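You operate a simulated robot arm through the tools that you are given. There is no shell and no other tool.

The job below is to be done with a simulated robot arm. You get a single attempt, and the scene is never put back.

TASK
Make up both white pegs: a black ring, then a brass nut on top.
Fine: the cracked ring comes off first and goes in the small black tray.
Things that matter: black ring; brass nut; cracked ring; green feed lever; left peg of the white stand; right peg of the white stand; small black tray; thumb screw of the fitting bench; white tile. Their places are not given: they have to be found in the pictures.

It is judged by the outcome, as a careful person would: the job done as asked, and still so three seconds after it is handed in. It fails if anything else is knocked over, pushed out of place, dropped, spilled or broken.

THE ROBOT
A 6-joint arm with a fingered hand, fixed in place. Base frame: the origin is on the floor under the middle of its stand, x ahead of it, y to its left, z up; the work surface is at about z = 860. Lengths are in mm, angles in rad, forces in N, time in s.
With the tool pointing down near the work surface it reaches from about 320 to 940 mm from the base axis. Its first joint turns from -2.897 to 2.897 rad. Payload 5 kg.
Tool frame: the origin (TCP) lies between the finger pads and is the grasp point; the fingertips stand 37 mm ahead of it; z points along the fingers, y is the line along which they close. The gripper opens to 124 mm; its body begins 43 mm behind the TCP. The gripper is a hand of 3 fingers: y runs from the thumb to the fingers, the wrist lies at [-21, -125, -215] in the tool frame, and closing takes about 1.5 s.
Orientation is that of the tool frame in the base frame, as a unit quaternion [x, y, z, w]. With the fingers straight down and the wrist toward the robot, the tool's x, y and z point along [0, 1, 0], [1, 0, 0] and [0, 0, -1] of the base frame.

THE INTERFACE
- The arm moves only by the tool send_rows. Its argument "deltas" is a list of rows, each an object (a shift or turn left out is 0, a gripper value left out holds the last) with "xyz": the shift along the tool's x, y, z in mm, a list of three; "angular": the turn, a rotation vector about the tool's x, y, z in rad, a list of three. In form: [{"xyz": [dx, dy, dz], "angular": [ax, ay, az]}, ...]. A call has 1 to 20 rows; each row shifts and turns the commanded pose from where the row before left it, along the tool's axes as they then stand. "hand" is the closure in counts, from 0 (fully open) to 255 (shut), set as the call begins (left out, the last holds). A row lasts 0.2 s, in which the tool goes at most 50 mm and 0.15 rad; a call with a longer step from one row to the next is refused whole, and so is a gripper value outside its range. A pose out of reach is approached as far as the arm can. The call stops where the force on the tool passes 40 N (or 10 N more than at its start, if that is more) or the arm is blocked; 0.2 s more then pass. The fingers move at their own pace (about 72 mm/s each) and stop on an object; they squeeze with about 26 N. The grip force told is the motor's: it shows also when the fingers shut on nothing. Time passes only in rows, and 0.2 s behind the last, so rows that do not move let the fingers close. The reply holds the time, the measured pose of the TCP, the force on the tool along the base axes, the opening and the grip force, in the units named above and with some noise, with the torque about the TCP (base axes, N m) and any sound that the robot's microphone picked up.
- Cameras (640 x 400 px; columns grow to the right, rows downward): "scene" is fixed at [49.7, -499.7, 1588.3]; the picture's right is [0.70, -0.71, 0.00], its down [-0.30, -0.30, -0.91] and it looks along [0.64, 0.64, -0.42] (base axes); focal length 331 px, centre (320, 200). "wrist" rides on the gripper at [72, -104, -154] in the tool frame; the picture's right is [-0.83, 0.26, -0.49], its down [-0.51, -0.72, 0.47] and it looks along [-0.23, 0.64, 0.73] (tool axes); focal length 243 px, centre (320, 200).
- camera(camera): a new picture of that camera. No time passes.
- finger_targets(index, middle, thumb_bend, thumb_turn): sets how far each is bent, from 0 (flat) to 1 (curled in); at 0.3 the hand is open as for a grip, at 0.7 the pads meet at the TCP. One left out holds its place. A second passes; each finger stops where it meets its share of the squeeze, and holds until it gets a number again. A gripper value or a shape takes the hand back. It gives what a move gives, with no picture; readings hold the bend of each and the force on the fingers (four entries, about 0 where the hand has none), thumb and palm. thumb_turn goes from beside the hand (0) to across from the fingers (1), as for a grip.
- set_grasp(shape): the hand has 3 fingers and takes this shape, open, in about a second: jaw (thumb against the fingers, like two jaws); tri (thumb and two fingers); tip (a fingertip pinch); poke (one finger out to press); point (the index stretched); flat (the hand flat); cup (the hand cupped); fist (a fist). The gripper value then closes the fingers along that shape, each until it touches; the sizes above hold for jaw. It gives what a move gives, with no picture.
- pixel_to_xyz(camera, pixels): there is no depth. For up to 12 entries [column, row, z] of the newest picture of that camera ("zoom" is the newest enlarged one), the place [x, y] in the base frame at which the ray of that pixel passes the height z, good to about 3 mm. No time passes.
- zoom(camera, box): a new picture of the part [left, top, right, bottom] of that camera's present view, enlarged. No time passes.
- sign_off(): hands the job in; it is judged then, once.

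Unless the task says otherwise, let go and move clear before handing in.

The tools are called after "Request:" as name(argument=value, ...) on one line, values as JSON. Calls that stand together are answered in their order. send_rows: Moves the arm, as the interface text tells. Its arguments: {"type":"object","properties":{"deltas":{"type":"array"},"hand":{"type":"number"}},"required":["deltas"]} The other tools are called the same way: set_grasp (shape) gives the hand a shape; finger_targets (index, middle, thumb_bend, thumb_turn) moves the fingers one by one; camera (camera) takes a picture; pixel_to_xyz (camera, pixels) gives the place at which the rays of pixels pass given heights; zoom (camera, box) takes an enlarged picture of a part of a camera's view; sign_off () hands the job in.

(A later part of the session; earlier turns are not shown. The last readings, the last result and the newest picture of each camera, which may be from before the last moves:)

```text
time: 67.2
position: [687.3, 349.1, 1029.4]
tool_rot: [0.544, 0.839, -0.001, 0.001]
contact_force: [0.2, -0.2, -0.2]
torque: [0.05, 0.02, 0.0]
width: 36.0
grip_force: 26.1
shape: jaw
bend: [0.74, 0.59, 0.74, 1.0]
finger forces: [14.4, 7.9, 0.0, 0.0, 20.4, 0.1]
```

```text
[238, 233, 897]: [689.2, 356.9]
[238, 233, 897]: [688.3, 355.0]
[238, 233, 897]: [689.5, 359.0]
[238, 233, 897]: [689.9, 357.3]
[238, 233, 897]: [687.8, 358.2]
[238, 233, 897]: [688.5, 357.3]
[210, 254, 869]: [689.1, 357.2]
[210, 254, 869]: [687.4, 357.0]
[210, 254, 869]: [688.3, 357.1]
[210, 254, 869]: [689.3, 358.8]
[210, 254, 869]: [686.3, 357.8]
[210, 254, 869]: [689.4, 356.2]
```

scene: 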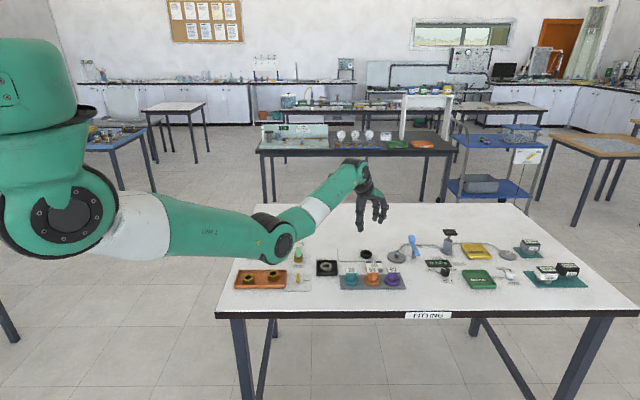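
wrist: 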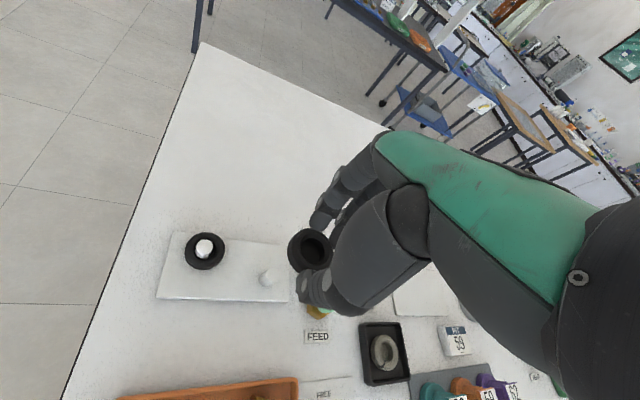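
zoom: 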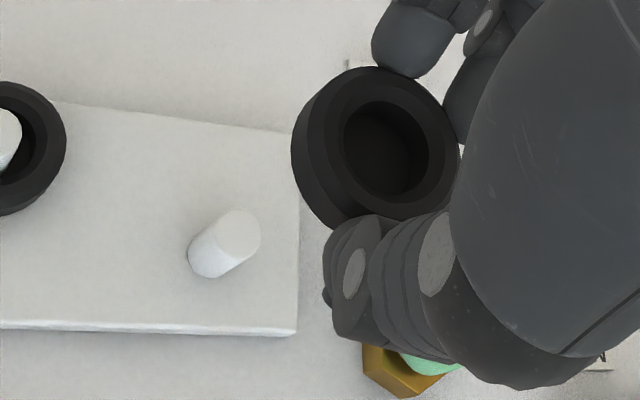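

Held ring is about (684.8,353.4) and the right peg about (688.6,357.3). I'll shift by (3.8,3.9) and come down to just above the peg.

Request:
send_rows(deltas=[{"xyz": [2.0, 5.06, 0]}, {"xyz": [0, 0, 30]}, {"xyz": [0, 0, 30]}, {"xyz": [0, 0, 15]}, {"xyz": [0, 0, 4]}, {"xyz": [0, 0, 0]}, {"xyz": [0, 0, 0]}])

Request:
zoom(camera="scene", box=[250, 220, 310, 270])

Request:
zoom(camera="wrist", box=[245, 210, 345, 320])

Request:
pixel_to_xyz(camera="zoom", pixels=[[385, 148, 922], [385, 148, 922], [385, 148, 922], [385, 148, 922], [385, 148, 922], [385, 148, 922], [385, 148, 922], [385, 148, 922], [385, 148, 922], [385, 148, 922], [385, 148, 922], [385, 148, 922]])

```text
time: 68.8
position: [690.3, 353.0, 950.9]
tool_rot: [0.544, 0.839, 0.0, 0.001]
contact_force: [-0.3, -0.2, -0.7]
torque: [-0.02, -0.02, -0.03]
width: 36.0
grip_force: 26.3
shape: jaw
bend: [0.74, 0.59, 0.74, 1.0]
finger forces: [14.5, 7.9, 0.1, 0.0, 20.3, 0.0]
```

```text
8.00 times, centred on (280, 245) of scene
```

zoom: 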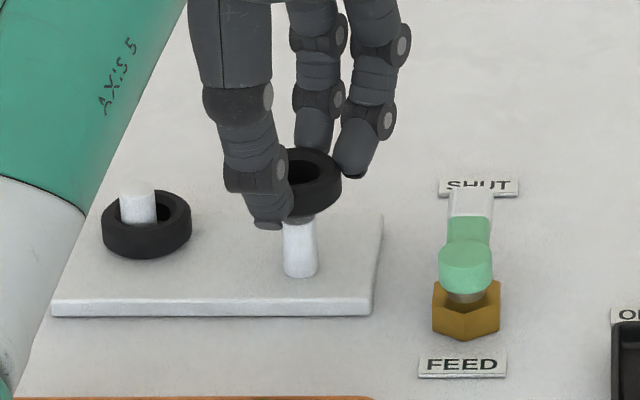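

```text
3.64 times, centred on (295, 265) of wrist
```

zoom: 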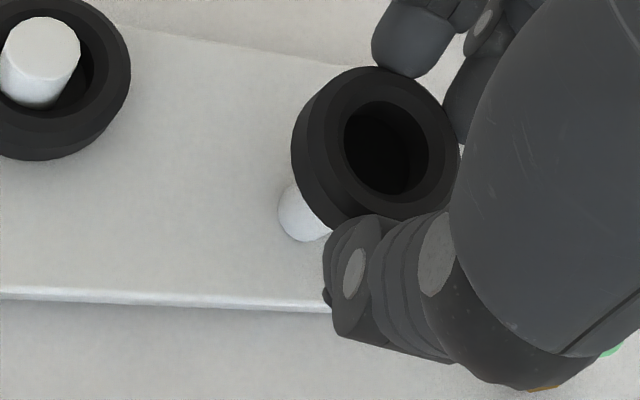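

```text
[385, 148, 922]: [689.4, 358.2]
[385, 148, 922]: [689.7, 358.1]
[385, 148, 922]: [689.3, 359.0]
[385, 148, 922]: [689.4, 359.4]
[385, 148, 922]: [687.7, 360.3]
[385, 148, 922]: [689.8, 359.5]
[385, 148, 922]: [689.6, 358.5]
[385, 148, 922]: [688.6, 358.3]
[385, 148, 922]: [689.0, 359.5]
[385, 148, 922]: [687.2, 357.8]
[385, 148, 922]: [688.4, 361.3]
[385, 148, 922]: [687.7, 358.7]
```

Ring about (688.8,359.0) against peg (688.6,357.3), and the scene view agrees closely. I'll make a 1 mm trim, then descend slowly.

Request:
send_rows(deltas=[{"xyz": [-1.1, -0.5, 0]}, {"xyz": [0, 0, 3]}, {"xyz": [0, 0, 3]}, {"xyz": [0, 0, 2]}, {"xyz": [0, 0, 2]}, {"xyz": [0, 0, 2]}, {"xyz": [0, 0, 2]}, {"xyz": [0, 0, 2]}, {"xyz": [0, 0, 2]}, {"xyz": [0, 0, 2]}, {"xyz": [0, 0, 0]}])

Request:
zoom(camera="scene", box=[255, 225, 305, 265])

Request:
zoom(camera="wrist", box=[245, 210, 345, 320])

```text
time: 71.2
position: [690.6, 349.7, 931.2]
tool_rot: [0.544, 0.839, -0.001, 0.001]
contact_force: [0.1, -0.2, -0.6]
torque: [0.02, 0.01, -0.01]
width: 36.0
grip_force: 26.4
shape: jaw
bend: [0.74, 0.59, 0.74, 1.0]
finger forces: [14.5, 8.0, 0.0, 0.0, 20.3, 0.0]
```

```text
10.00 times, centred on (280, 245) of scene
```

zoom: 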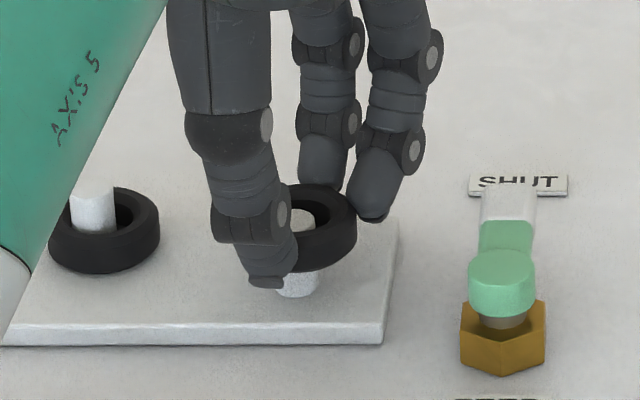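

```text
3.64 times, centred on (295, 265) of wrist
```

zoom: 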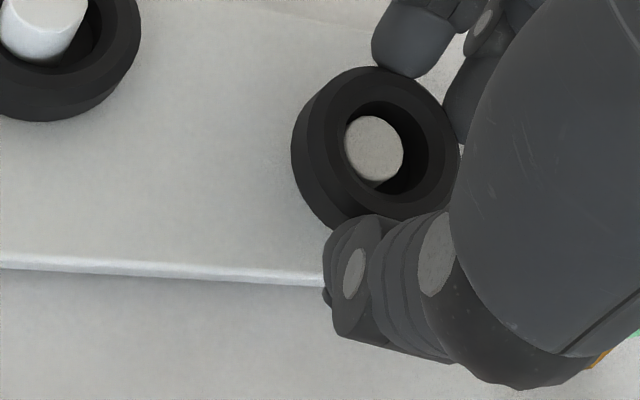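

The peg is inside the second ring's hole with no contact force. I'll continue down to seat it.

Request:
send_rows(deltas=[{"xyz": [0, 0, 2]}, {"xyz": [0, 0, 2]}, {"xyz": [0, 0, 2]}, {"xyz": [0, 0, 2]}, {"xyz": [0, 0, 2]}, {"xyz": [0, 0, 2]}, {"xyz": [0, 0, 2]}, {"xyz": [0, 0, 1]}, {"xyz": [0, 0, 1]}, {"xyz": [0, 0, 0]}])

Request:
send_rows(deltas=[{"xyz": [0, 0, 1]}, {"xyz": [0, 0, 0]}])

```text
time: 73.4
position: [691.1, 351.1, 915.4]
tool_rot: [0.544, 0.839, 0.0, 0.0]
contact_force: [0.2, 0.1, -0.6]
torque: [0.02, 0.01, -0.01]
width: 35.8
grip_force: 25.9
shape: jaw
bend: [0.74, 0.59, 0.74, 1.0]
finger forces: [14.4, 8.0, 0.1, 0.1, 20.3, 0.0]
```

```text
time: 74.0
position: [690.2, 350.0, 915.0]
tool_rot: [0.544, 0.839, -0.001, 0.001]
contact_force: [0.1, 0.2, -0.5]
torque: [0.01, 0.03, 0.01]
width: 35.8
grip_force: 26.0
shape: jaw
bend: [0.74, 0.59, 0.74, 1.0]
finger forces: [14.4, 8.0, 0.0, 0.0, 20.4, 0.0]
```

Request:
send_rows(deltas=[{"xyz": [0, 0, 1]}, {"xyz": [0, 0, 0]}])

Request:
send_rows(deltas=[{"xyz": [0, 0, 1]}, {"xyz": [0, 0, 0]}])

```text
time: 74.6
position: [690.7, 351.0, 912.0]
tool_rot: [0.544, 0.839, 0.0, 0.001]
contact_force: [-0.5, 0.7, 1.1]
torque: [-0.03, -0.05, -0.05]
width: 35.8
grip_force: 25.7
shape: jaw
bend: [0.74, 0.59, 0.74, 1.0]
finger forces: [14.5, 8.0, 0.1, 0.0, 20.5, 0.0]
```

```text
time: 75.2
position: [691.9, 350.5, 912.9]
tool_rot: [0.544, 0.839, 0.001, 0.001]
contact_force: [-0.7, 0.8, 2.9]
torque: [0.02, -0.05, -0.02]
width: 36.0
grip_force: 26.4
shape: jaw
bend: [0.74, 0.59, 0.74, 1.0]
finger forces: [14.9, 7.9, 0.0, 0.0, 20.8, 0.1]
```

Contact at 2.9 N, so the ring has seated. I'll open and check.

Request:
send_rows(deltas=[{"xyz": [0, 0, 0]}, {"xyz": [0, 0, 0]}, {"xyz": [0, 0, 0]}, {"xyz": [0, 0, 0]}, {"xyz": [0, 0, 0]}], hand=110)

Request:
send_rows(deltas=[{"xyz": [0, 0, -5]}, {"xyz": [0, 0, -20]}, {"xyz": [0, 0, -45]}, {"xyz": [0, 0, -45]}, {"xyz": [0, 0, 0]}])

Request:
camera(camera="wrist")

Request:
zoom(camera="scene", box=[235, 225, 315, 295])

```text
time: 76.4
position: [690.9, 349.8, 912.8]
tool_rot: [0.544, 0.839, -0.002, 0.001]
contact_force: [1.0, 0.7, -0.1]
torque: [0.01, 0.04, -0.01]
width: 70.3
grip_force: 0.1
shape: jaw
bend: [0.74, 0.42, 0.66, 1.0]
finger forces: [0.1, 0.0, 0.0, 0.0, 0.0, 0.0]
```

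```text
time: 77.6
position: [692.6, 350.5, 1028.7]
tool_rot: [0.544, 0.839, 0.0, 0.001]
contact_force: [-0.5, -0.7, 0.0]
torque: [0.01, 0.02, 0.01]
width: 70.1
grip_force: 0.0
shape: jaw
bend: [0.73, 0.42, 0.66, 1.0]
finger forces: [0.1, 0.0, 0.1, 0.1, 0.0, 0.1]
```

```text
taken
```

wrist: 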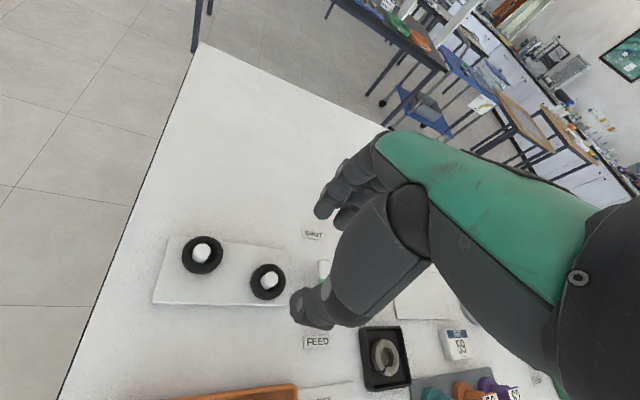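

```text
5.71 times, centred on (275, 260) of scene
```

zoom: 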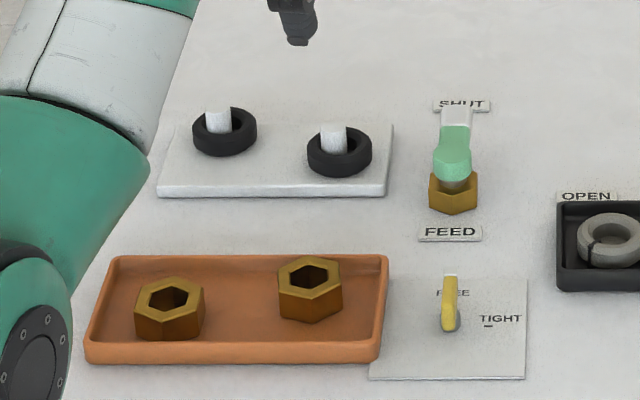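

Both black rings sit flat on their pegs, and the lever and thumb screw are undisturbed. Next are the brass nuts: I'll hover over the orange tray to measure them, including their hex orientation.

Request:
send_rows(deltas=[{"xyz": [-2.7, -37.2, -12]}, {"xyz": [-2.7, -37.2, -12]}, {"xyz": [-2.7, -37.2, -12]}, {"xyz": [-2.7, -37.2, -12]}, {"xyz": [0, 0, 0]}, {"xyz": [0, 0, 0]}], hand=80)

Request:
camera(camera="wrist")

Request:
camera(camera="scene")

```text
time: 79.0
position: [561.4, 277.3, 1076.3]
tool_rot: [0.544, 0.839, 0.0, 0.002]
contact_force: [0.3, 0.1, 0.4]
torque: [0.02, 0.0, 0.01]
width: 84.7
grip_force: 0.0
shape: jaw
bend: [0.27, 0.38, 0.6, 0.99]
finger forces: [0.1, 0.1, 0.0, 0.0, 0.0, 0.0]
```

```text
taken
```

wrist: 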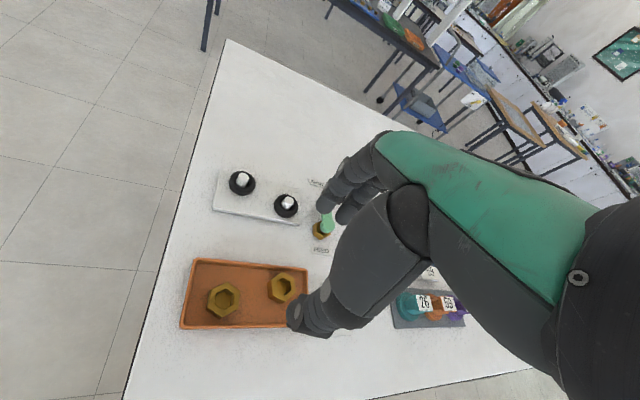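

```text
taken
```

scene: 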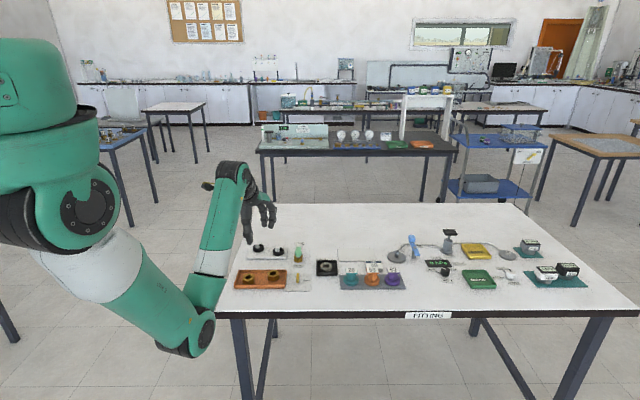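

The elbow stays well in front of the table edge. I'll zoom on the tray and nuts.

Request:
zoom(camera="wrist", box=[170, 245, 320, 340])

```text
4.21 times, centred on (245, 292) of wrist
```

zoom: 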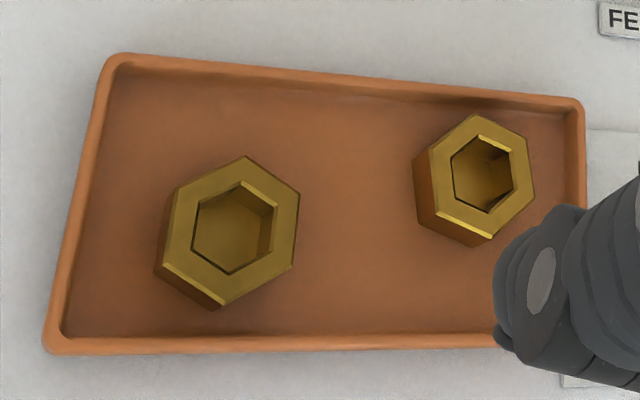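

Request:
pixel_to_xyz(camera="zoom", pixels=[[246, 157, 884], [299, 193, 884], [291, 266, 884], [222, 304, 884], [165, 262, 884], [176, 193, 884], [246, 157, 884], [299, 193, 884], [291, 266, 884], [222, 304, 884], [165, 262, 884], [176, 193, 884]])

Request:
pixel_to_xyz(camera="zoom", pixels=[[475, 115, 884], [527, 138, 884], [534, 192, 884], [488, 237, 884], [435, 207, 884], [427, 150, 884], [475, 115, 884], [527, 138, 884], [534, 192, 884], [488, 237, 884], [435, 207, 884], [427, 150, 884]])

Request:
pixel_to_xyz(camera="zoom", pixels=[[110, 55, 876], [583, 100, 876], [48, 350, 876], [500, 345, 876], [155, 274, 864], [214, 309, 864], [415, 207, 864], [110, 55, 876], [583, 100, 876], [48, 350, 876], [125, 68, 876], [65, 335, 876]])

```text
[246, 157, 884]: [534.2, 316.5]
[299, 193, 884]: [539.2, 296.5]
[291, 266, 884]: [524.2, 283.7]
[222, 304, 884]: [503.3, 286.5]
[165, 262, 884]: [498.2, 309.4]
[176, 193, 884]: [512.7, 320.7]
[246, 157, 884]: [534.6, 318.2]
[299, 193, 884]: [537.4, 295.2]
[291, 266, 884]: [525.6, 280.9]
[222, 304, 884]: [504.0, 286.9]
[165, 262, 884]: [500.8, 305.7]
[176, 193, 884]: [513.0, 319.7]
```

```text
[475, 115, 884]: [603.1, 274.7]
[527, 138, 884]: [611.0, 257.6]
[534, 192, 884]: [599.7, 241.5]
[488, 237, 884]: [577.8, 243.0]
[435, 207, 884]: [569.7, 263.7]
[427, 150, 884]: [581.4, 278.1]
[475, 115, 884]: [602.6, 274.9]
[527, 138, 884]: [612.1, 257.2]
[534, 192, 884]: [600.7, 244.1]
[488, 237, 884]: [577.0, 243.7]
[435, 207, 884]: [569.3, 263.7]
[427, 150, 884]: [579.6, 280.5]
```

```text
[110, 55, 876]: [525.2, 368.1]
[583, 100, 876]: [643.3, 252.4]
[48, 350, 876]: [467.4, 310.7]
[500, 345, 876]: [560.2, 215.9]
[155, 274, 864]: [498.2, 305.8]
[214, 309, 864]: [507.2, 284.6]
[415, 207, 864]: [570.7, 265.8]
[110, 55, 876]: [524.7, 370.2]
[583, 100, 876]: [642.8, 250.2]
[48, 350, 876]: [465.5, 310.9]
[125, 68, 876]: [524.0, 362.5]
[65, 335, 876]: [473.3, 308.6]
```

Nut 1 is about (519,302) and nut 2 about (590,260). The tray is about 167×82 mm, so walls are close to each nut, and I need rim and nut heights for the grasp depth; I'll zoom the scene view hard.

Request:
zoom(camera="scene", box=[230, 262, 292, 294])

Request:
zoom(camera="scene", box=[262, 262, 292, 292])

```text
10.32 times, centred on (261, 278) of scene
```

zoom: 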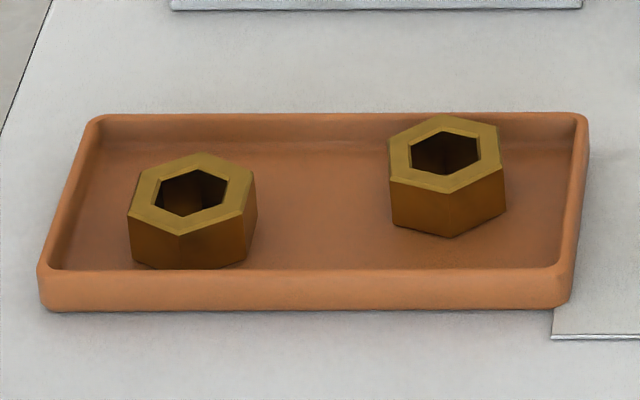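

```text
13.33 times, centred on (277, 277) of scene
```

zoom: 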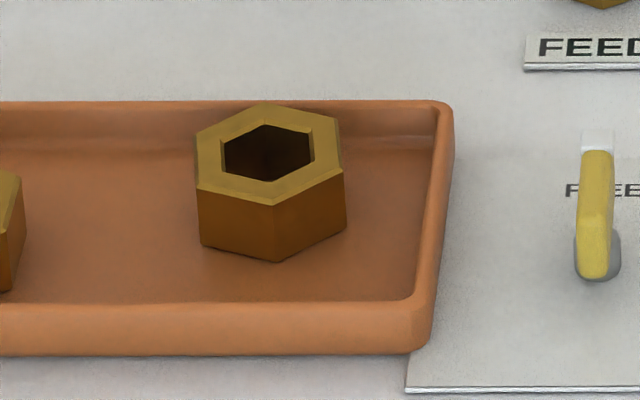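

The nut is about 16–17 mm high and stands only about 6–7 mm above the rim. I'll look closely at the fingertip shape to judge how deep the tips must go.

Request:
zoom(camera="scene", box=[235, 195, 285, 245])

Request:
zoom(camera="wrist", box=[280, 270, 360, 350])

```text
8.00 times, centred on (260, 220) of scene
```

zoom: 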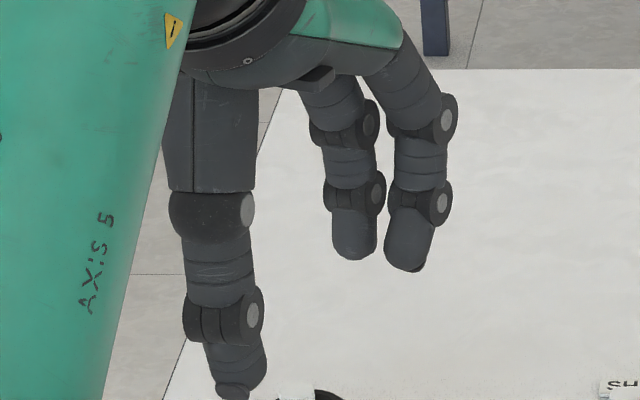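

```text
5.00 times, centred on (320, 310) of wrist
```

zoom: 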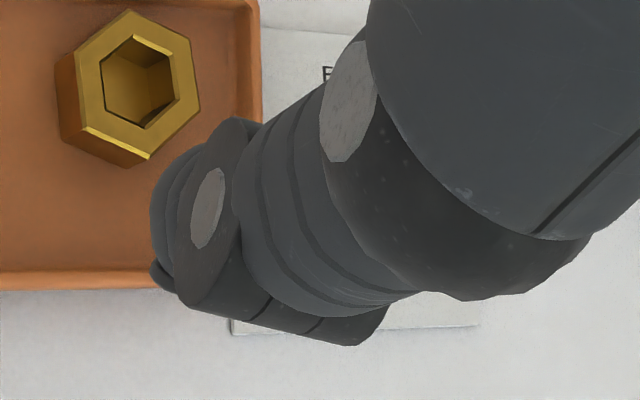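

Each nut leaves only ~20 mm of space to the end wall and ~5 mm to one long side, so the fingers only fit if they close along the tray's long axis (yaw ≈ −45°). That line is also square to nut 1's flats, so I'll test at height whether the arm can take that orientation.

Request:
send_rows(deltas=[{"angular": [0, 0, 0.134]}, {"angular": [0, 0, 0.134]}, {"angular": [0, 0, 0.134]}, {"angular": [0, 0, 0.134]}, {"angular": [0, 0, 0.134]}, {"xyz": [0, 0, 0]}])

Request:
send_rows(deltas=[{"angular": [0, 0, 0.134]}, {"angular": [0, 0, 0.134]}, {"angular": [0, 0, 0.134]}, {"angular": [0, 0, 0.132]}, {"xyz": [0, 0, 0]}, {"xyz": [0, 0, 0]}])

Request:
camera(camera="wrist")

Request:
camera(camera="scene")

```text
time: 80.4
position: [559.6, 278.3, 1075.4]
tool_rot: [0.79, 0.613, 0.001, 0.0]
contact_force: [0.2, -0.9, -0.4]
torque: [-0.01, -0.02, -0.01]
width: 84.6
grip_force: 0.1
shape: jaw
bend: [0.27, 0.38, 0.6, 0.99]
finger forces: [0.0, 0.0, 0.0, 0.0, 0.1, 0.1]
```

```text
time: 81.8
position: [596.2, 278.1, 1028.3]
tool_rot: [0.923, 0.384, 0.003, 0.002]
contact_force: [1.4, -0.3, -0.5]
torque: [0.02, 0.02, 0.0]
width: 84.8
grip_force: 0.1
shape: jaw
bend: [0.27, 0.38, 0.6, 0.99]
finger forces: [0.1, 0.0, 0.0, 0.0, 0.0, 0.1]
out of reach, approached as far as the arm can: row 2, 3, 4
```

```text
taken
```

wrist: 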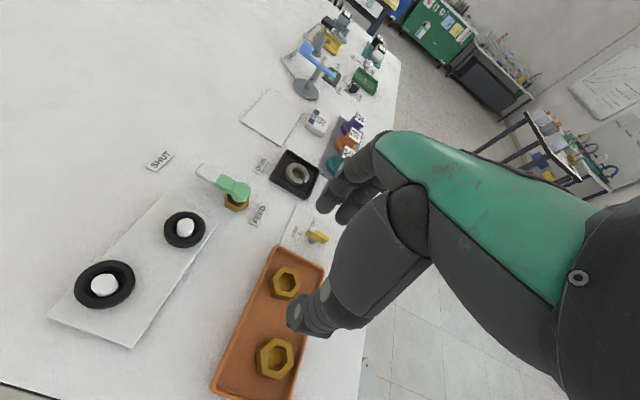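

```text
taken
```

scene: 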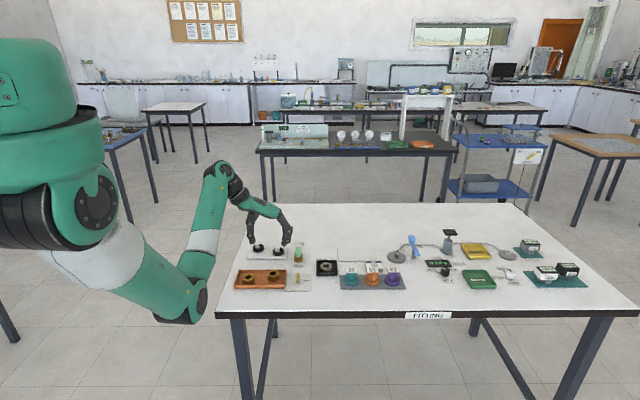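

Turning beyond about yaw −22° at this height is out of reach: the pose drifted to (596,278,1028), clear of everything. Lower down the wrist has less fold, so I'll lower the commanded pose to z≈976, still well above the nuts, and see if yaw −45° holds.

Request:
send_rows(deltas=[{"xyz": [0, 0, 20]}, {"xyz": [0, 0, 20]}, {"xyz": [0, 0, 20]}, {"xyz": [0, 0, 20]}, {"xyz": [0, 0, 20]}, {"xyz": [0, 0, 0]}, {"xyz": [0, 0, 0]}])

Request:
camera(camera="scene")

Request:
camera(camera="wrist")

```text
time: 83.4
position: [597.6, 279.0, 929.3]
tool_rot: [0.924, 0.384, 0.0, 0.001]
contact_force: [-0.2, -0.1, -0.6]
torque: [-0.01, -0.03, 0.01]
width: 84.9
grip_force: 0.1
shape: jaw
bend: [0.27, 0.38, 0.6, 0.99]
finger forces: [0.1, 0.0, 0.0, 0.0, 0.0, 0.1]
```

```text
taken
```

scene: 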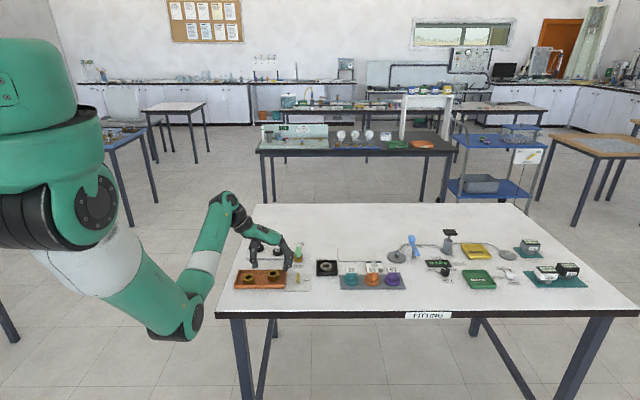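

```text
taken
```

wrist: 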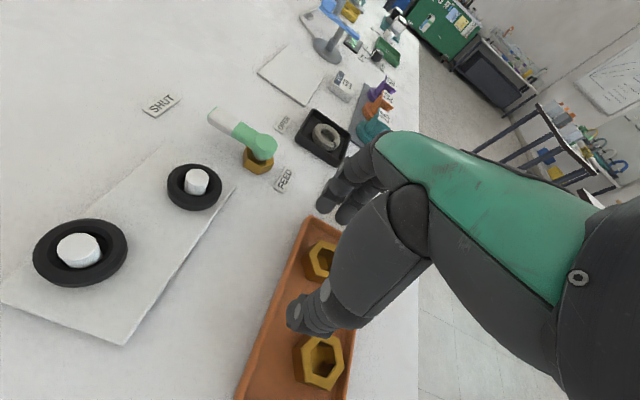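

The pose now reads (597.6,279.0,929.3) at yaw −45°, so this orientation is reachable low down. The scene camera now has a pure side view of the grip, so I'll zoom to see the thumb and finger profile against the nuts.

Request:
zoom(camera="scene", box=[235, 235, 310, 295])

Request:
zoom(camera="scene", box=[255, 240, 300, 285])

```text
6.67 times, centred on (272, 265) of scene
```

zoom: 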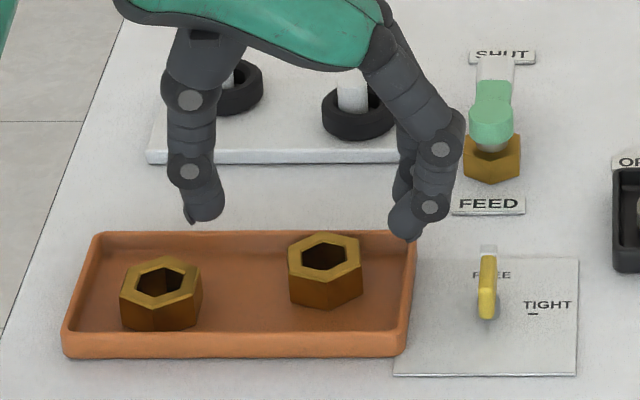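

```text
8.89 times, centred on (278, 262) of scene
```

zoom: 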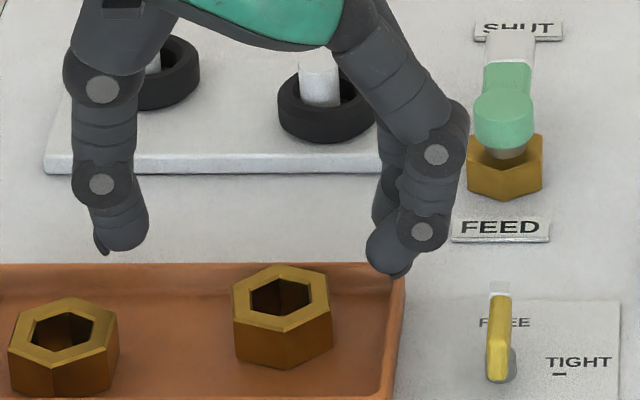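

The side view shows the thumb is about 21 mm thick near its tip, so it won't fit in the ~20 mm gap left of nut 1. I'll slide nut 1 a few mm toward the tray's middle first, with the thumb just above the rim; moving over nut 1 now.

Request:
send_rows(deltas=[{"xyz": [0, 0, -8]}, {"xyz": [-12.8, -23.9, 0]}, {"xyz": [-12.8, -23.9, 0]}, {"xyz": [-12.9, -23.8, 0]}, {"xyz": [0, 0, 0]}, {"xyz": [0, 0, 0]}], hand=164)

Request:
zoom(camera="scene", box=[225, 235, 300, 295])

Request:
camera(camera="wrist")

```text
time: 84.8
position: [517.6, 300.3, 937.5]
tool_rot: [0.924, 0.383, -0.001, 0.0]
contact_force: [0.3, 0.0, 0.2]
torque: [0.0, -0.01, 0.01]
width: 44.5
grip_force: 0.1
shape: jaw
bend: [0.74, 0.51, 0.73, 1.0]
finger forces: [0.0, 0.0, 0.0, 0.1, 0.1, 0.0]
```

```text
6.67 times, centred on (262, 265) of scene
```

zoom: 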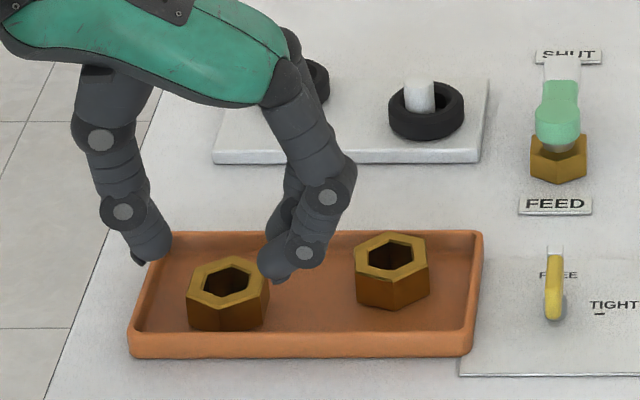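

```text
taken
```

wrist: 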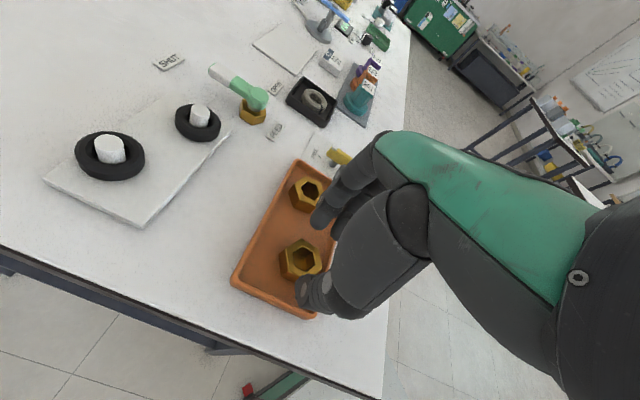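

The hand reached nut 1 at (517.6,300.3,937.5) with nothing touching. I'll measure nut 1, nut 2 and the tray's left wall again from here.

Request:
zoom(camera="wrist", box=[220, 150, 350, 330])

Request:
zoom(camera="wrist", box=[260, 220, 340, 310])

```text
2.22 times, centred on (285, 240) of wrist
```

zoom: 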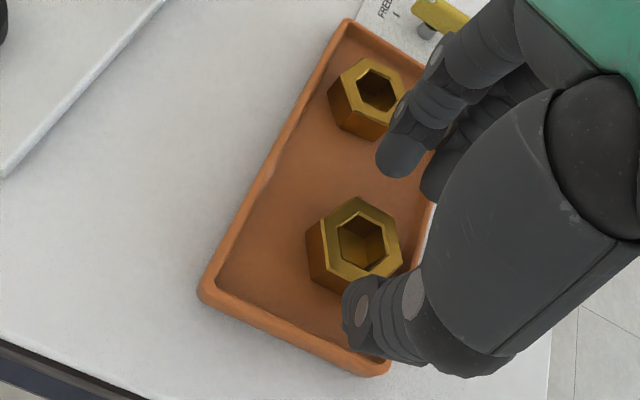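

```text
4.44 times, centred on (300, 265) of wrist
```

zoom: 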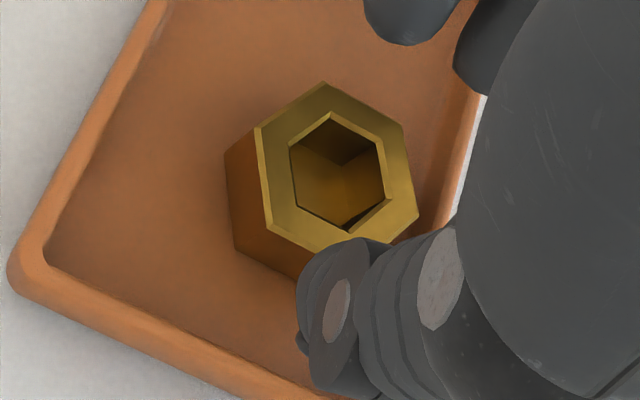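

Request:
pixel_to_xyz(camera="zoom", pixels=[[324, 82, 879.5], [403, 125, 879.5], [418, 210, 879.5], [272, 228, 879.5], [257, 128, 879.5], [338, 169, 879.5], [324, 82, 879.5], [403, 125, 879.5], [418, 210, 879.5], [272, 228, 879.5], [257, 128, 879.5], [338, 169, 879.5]])

Request:
pixel_to_xyz(camera="zoom", pixels=[[45, 240, 873], [55, 262, 873], [12, 262, 873], [18, 285, 873], [300, 388, 873], [45, 240, 873], [55, 262, 873], [338, 169, 879.5], [338, 169, 879.5], [338, 169, 879.5], [338, 169, 879.5], [338, 169, 879.5]])

```text
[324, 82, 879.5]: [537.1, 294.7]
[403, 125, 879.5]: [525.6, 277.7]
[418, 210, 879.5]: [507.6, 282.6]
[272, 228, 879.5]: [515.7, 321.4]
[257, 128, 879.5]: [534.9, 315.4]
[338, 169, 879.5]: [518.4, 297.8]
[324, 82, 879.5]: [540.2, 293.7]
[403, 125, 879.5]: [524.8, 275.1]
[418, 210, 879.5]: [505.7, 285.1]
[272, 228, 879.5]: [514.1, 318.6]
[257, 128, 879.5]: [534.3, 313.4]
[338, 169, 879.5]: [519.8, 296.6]
```

```text
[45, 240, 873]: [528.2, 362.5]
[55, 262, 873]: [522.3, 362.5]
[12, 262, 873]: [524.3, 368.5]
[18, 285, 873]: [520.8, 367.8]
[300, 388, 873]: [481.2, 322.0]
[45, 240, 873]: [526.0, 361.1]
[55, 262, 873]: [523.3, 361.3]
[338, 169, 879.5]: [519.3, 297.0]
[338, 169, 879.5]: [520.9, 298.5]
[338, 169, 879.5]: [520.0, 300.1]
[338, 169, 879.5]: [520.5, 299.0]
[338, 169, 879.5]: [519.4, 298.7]
```

Comparing the two views puts the nut tops near z≈882–884, with nut 1 around (520,300). Nut 2 first is easier, because the steeper thumb fits between the nuts and the fingers only overhang the right rim, so I'll move over nut 2 and measure it.

Request:
send_rows(deltas=[{"xyz": [8.2, 26.8, 0]}, {"xyz": [8.2, 26.8, 0]}, {"xyz": [8.1, 26.9, 0]}, {"xyz": [0, 0, 0]}, {"xyz": [0, 0, 0]}])

Request:
zoom(camera="wrist", box=[240, 200, 350, 320])

Request:
zoom(camera="scene", box=[240, 240, 310, 295])

```text
time: 86.0
position: [593.2, 260.3, 939.0]
tool_rot: [0.924, 0.383, 0.0, 0.001]
contact_force: [-0.4, -0.2, -0.6]
torque: [0.0, 0.03, 0.0]
width: 44.7
grip_force: 0.0
shape: jaw
bend: [0.74, 0.51, 0.73, 1.0]
finger forces: [0.0, 0.0, 0.0, 0.0, 0.0, 0.0]
```

```text
3.33 times, centred on (295, 260) of wrist
```

zoom: 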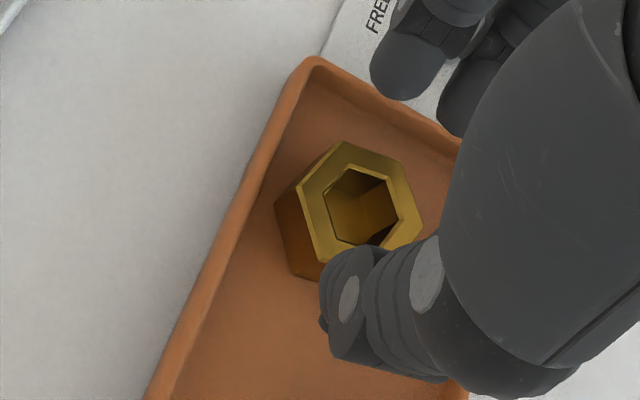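

```text
7.27 times, centred on (275, 268) of scene
```

zoom: 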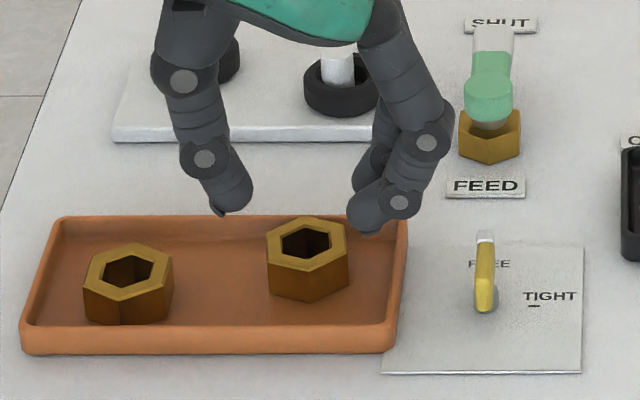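

Request:
zoom(camera="wrist", box=[240, 200, 350, 320])

Request:
pixel_to_xyz(camera="zoom", pixels=[[361, 207, 882], [361, 207, 882], [361, 207, 882], [361, 207, 882], [361, 207, 882], [361, 207, 882], [398, 162, 882], [326, 262, 882], [423, 220, 882], [298, 188, 882], [342, 142, 882], [361, 207, 882]])

Request:
pixel_to_xyz(camera="zoom", pixels=[[400, 115, 874], [440, 138, 874], [330, 75, 874], [310, 60, 874], [400, 115, 874], [440, 138, 874], [330, 75, 874], [398, 162, 882], [326, 262, 882], [423, 220, 882], [298, 188, 882], [342, 142, 882]])

```text
3.33 times, centred on (295, 260) of wrist
```

zoom: 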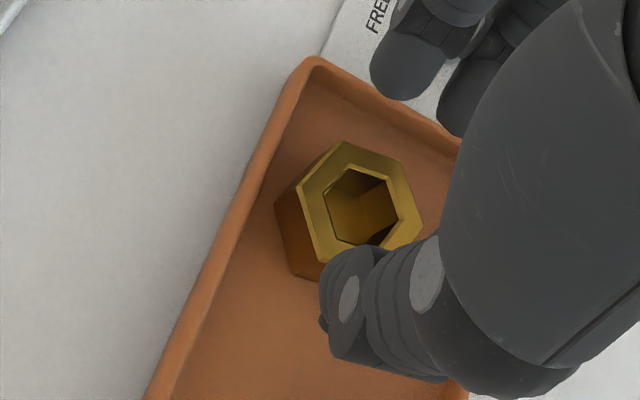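

```text
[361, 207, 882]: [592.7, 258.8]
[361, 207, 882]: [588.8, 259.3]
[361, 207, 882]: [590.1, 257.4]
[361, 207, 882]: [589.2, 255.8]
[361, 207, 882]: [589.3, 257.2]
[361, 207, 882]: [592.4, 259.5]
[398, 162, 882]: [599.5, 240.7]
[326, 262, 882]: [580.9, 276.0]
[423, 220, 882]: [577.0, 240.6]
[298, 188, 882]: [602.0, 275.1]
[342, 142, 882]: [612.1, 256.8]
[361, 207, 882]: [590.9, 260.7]
```

```text
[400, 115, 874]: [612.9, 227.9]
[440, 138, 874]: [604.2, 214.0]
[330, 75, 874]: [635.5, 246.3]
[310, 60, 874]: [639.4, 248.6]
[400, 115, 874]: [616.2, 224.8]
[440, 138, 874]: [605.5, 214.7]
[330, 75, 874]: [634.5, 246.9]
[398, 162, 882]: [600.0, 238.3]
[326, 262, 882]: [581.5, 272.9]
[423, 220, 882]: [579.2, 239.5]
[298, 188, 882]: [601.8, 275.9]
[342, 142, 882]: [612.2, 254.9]
```

Triangulation puts the nut tops near z≈885, about 10 mm above the rim, so a grip around TCP z≈912–914 matches the working ring grips. I'll open slightly, come down to about 918 around nut 2, and look.

Request:
send_rows(deltas=[{"xyz": [-1.0, -0.5, 0]}, {"xyz": [0, 0, 5]}, {"xyz": [0, 0, 5]}, {"xyz": [0, 0, 4]}, {"xyz": [0, 0, 3]}, {"xyz": [0, 0, 3]}, {"xyz": [0, 0, 0]}, {"xyz": [0, 0, 0]}], hand=143)

Request:
zoom(camera="scene", box=[250, 245, 305, 290])

Request:
zoom(camera="wrist", box=[250, 190, 350, 310])

```text
time: 87.8
position: [592.4, 260.8, 918.0]
tool_rot: [0.924, 0.383, 0.001, 0.001]
contact_force: [0.1, -0.5, -0.5]
torque: [0.0, -0.01, -0.01]
width: 53.8
grip_force: 0.1
shape: jaw
bend: [0.74, 0.48, 0.72, 1.0]
finger forces: [0.0, 0.0, 0.1, 0.0, 0.1, 0.0]
```

```text
8.89 times, centred on (278, 268) of scene
```

zoom: 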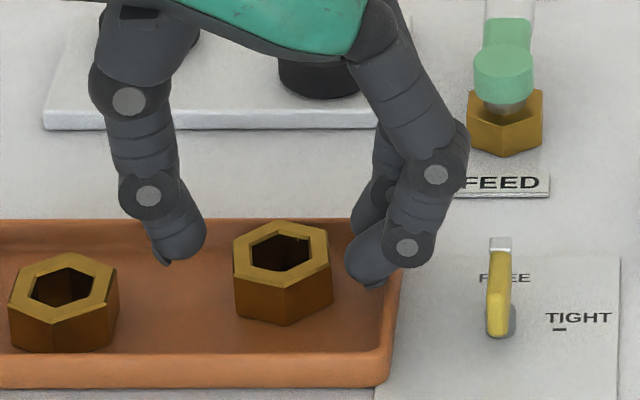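

```text
3.33 times, centred on (300, 250) of wrist
```

zoom: 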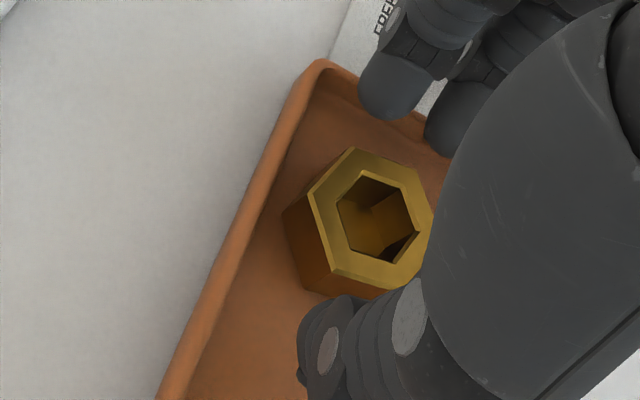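

The thumb has about 10 mm and the fingers about 5 mm to the nut, so closing will slide it slightly away from the right wall, which helps. I'll lower 5 mm and check contact.

Request:
send_rows(deltas=[{"xyz": [0, 0, 1.5]}, {"xyz": [0, 0, 1.5]}, {"xyz": [0, 0, 1]}, {"xyz": [0, 0, 1]}, {"xyz": [0, 0, 0]}])

Request:
send_rows(deltas=[{"xyz": [0, 0, 0]}, {"xyz": [0, 0, 0]}, {"xyz": [0, 0, 0]}], hand=165)

Request:
zoom(camera="scene", box=[250, 245, 305, 290])

Request:
zoom(camera="wrist", box=[250, 190, 350, 310])

```text
time: 89.0
position: [591.6, 260.9, 912.9]
tool_rot: [0.924, 0.383, 0.001, 0.001]
contact_force: [0.6, 0.0, 0.4]
torque: [0.0, -0.03, 0.02]
width: 53.7
grip_force: 0.1
shape: jaw
bend: [0.74, 0.48, 0.72, 1.0]
finger forces: [0.0, 0.0, 0.1, 0.1, 0.0, 0.0]
```

```text
time: 89.8
position: [592.8, 261.1, 913.1]
tool_rot: [0.924, 0.383, 0.0, 0.001]
contact_force: [-0.6, 0.0, 0.0]
torque: [0.0, 0.01, -0.02]
width: 44.5
grip_force: 0.1
shape: jaw
bend: [0.74, 0.51, 0.73, 1.0]
finger forces: [0.0, 0.0, 0.1, 0.0, 0.1, 0.1]
```

```text
8.89 times, centred on (278, 268) of scene
```

zoom: 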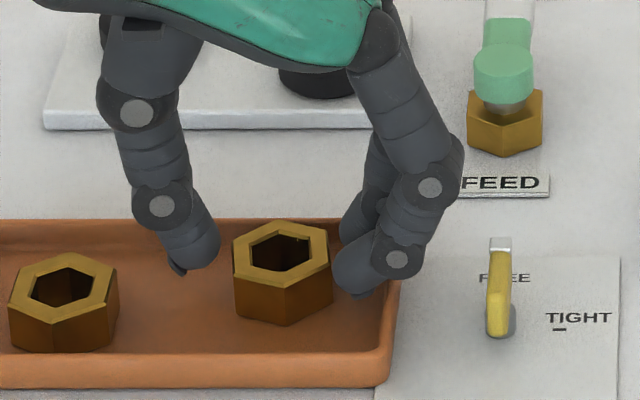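

```text
3.33 times, centred on (300, 250) of wrist
```

zoom: 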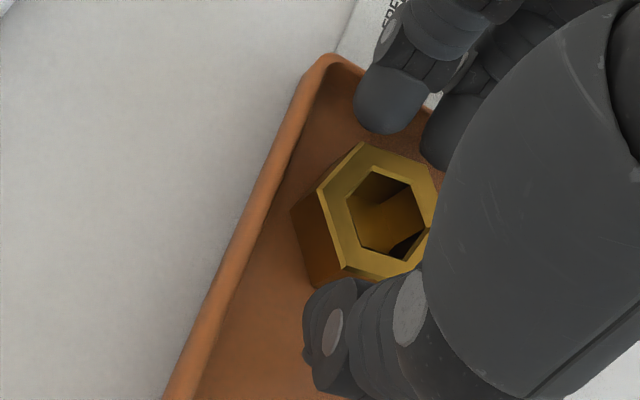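

The fingers are inside the right wall, about to touch the nut. I'll close further in stages.

Request:
send_rows(deltas=[{"xyz": [0, 0, 0]}, {"xyz": [0, 0, 0]}, {"xyz": [0, 0, 0]}], hand=178)

Request:
zoom(camera="scene", box=[250, 245, 305, 290])

Request:
send_rows(deltas=[{"xyz": [0, 0, 0]}, {"xyz": [0, 0, 0]}, {"xyz": [0, 0, 0]}], hand=190)

Request:
zoom(camera="scene", box=[250, 245, 305, 290])

Request:
zoom(camera="wrist", box=[250, 190, 350, 310])

```text
time: 90.6
position: [591.8, 260.2, 913.3]
tool_rot: [0.923, 0.384, 0.001, 0.001]
contact_force: [-0.4, 0.3, 0.0]
torque: [-0.04, -0.01, -0.01]
width: 38.4
grip_force: 0.2
shape: jaw
bend: [0.74, 0.53, 0.73, 1.0]
finger forces: [0.1, 0.5, 0.0, 0.0, 0.5, 0.0]
```

```text
8.89 times, centred on (278, 268) of scene
```

zoom: 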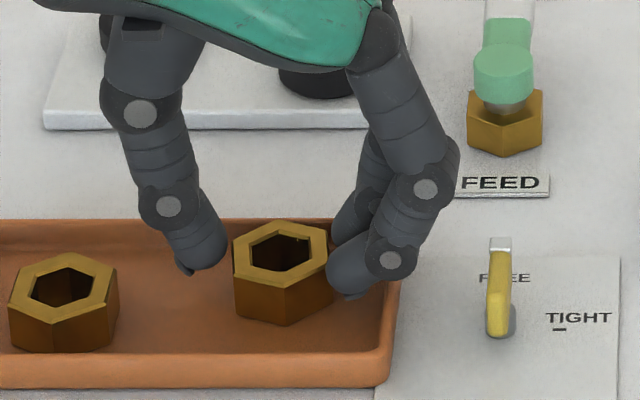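

```text
time: 91.4
position: [591.2, 261.1, 912.9]
tool_rot: [0.923, 0.384, 0.001, 0.0]
contact_force: [-0.4, 0.1, 0.7]
torque: [0.03, 0.03, 0.01]
width: 34.3
grip_force: 26.4
shape: jaw
bend: [0.74, 0.55, 0.74, 1.0]
finger forces: [14.7, 7.3, 0.1, 0.1, 22.2, 0.1]
```

```text
8.89 times, centred on (278, 268) of scene
```

zoom: 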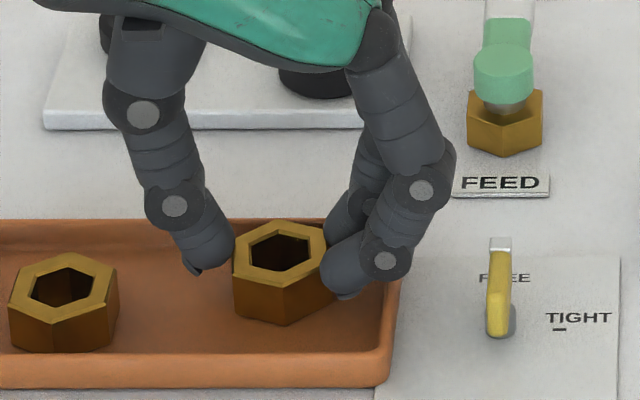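

```text
3.33 times, centred on (300, 250) of wrist
```

zoom: 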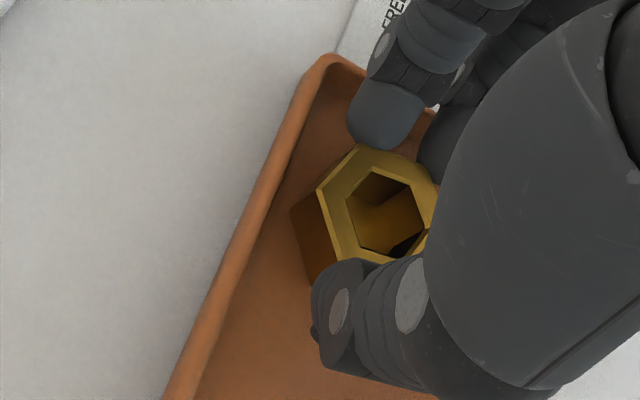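

The nut is gripped (14.7, 7.3 and 22.2 N) and has barely moved. I'll firm the grip and lift a few mm as a test.

Request:
send_rows(deltas=[{"xyz": [0, 0, 0]}, {"xyz": [0, 0, 0]}, {"xyz": [0, 0, -2]}, {"xyz": [0, 0, -2]}, {"xyz": [0, 0, -2]}, {"xyz": [0, 0, 0]}], hand=210)

Request:
zoom(camera="scene", box=[250, 245, 305, 290])

Request:
zoom(camera="wrist", box=[250, 190, 350, 310])

```text
time: 92.8
position: [591.4, 261.2, 917.6]
tool_rot: [0.923, 0.384, 0.0, 0.001]
contact_force: [0.1, -0.5, -1.0]
torque: [0.0, 0.0, 0.01]
width: 34.2
grip_force: 25.7
shape: jaw
bend: [0.74, 0.55, 0.74, 1.0]
finger forces: [14.9, 7.3, 0.0, 0.0, 21.1, 0.0]
```

```text
8.89 times, centred on (278, 268) of scene
```

zoom: 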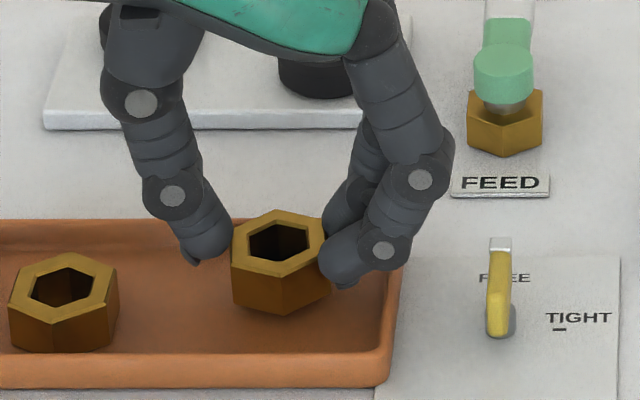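

```text
3.33 times, centred on (300, 250) of wrist
```

zoom: 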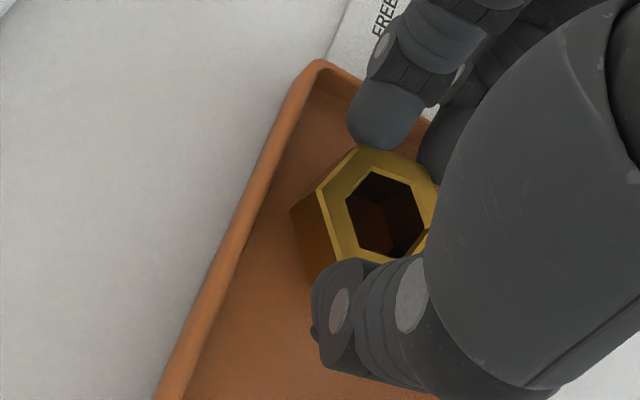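

The nut comes up level and stays fixed in the grip. I'll lift to about z 980, turn back to yaw 24°, and carry it over the right peg.

Request:
send_rows(deltas=[{"xyz": [0, 0, -20]}, {"xyz": [0, 0, -20]}, {"xyz": [0, 0, -22]}, {"angular": [0, 0, -0.134]}, {"angular": [0, 0, -0.134]}, {"angular": [0, 0, -0.134]}, {"angular": [0, 0, -0.134]}, {"angular": [0, 0, -0.134]}, {"angular": [0, 0, -0.134]}, {"angular": [0, 0, -0.134]}, {"angular": [0, 0, -0.134]}, {"angular": [0, 0, -0.132]}, {"xyz": [0, 0, 0]}])

Request:
camera(camera="scene")

Request:
camera(camera="wrist")

```text
time: 95.6
position: [591.5, 261.4, 980.2]
tool_rot: [0.544, 0.839, 0.0, 0.001]
contact_force: [-0.3, -0.3, -0.7]
torque: [-0.01, 0.0, -0.02]
width: 34.0
grip_force: 25.8
shape: jaw
bend: [0.74, 0.55, 0.74, 1.0]
finger forces: [14.8, 7.2, 0.0, 0.0, 20.9, 0.1]
```

```text
taken
```

scene: 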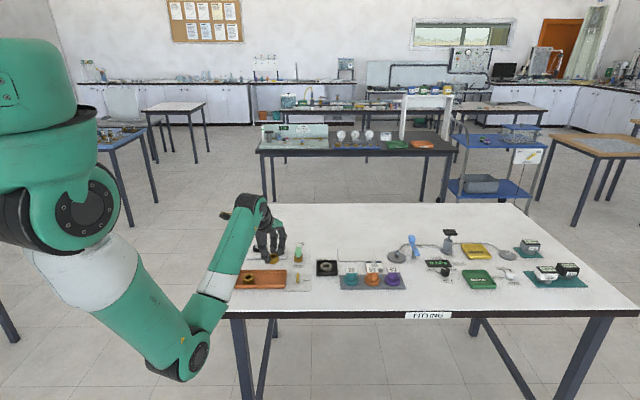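

```text
taken
```

wrist: 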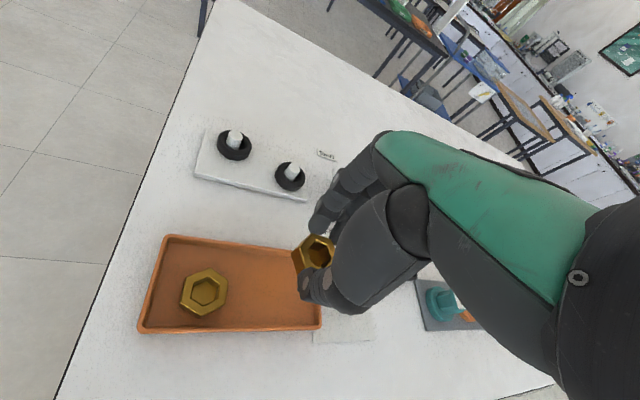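

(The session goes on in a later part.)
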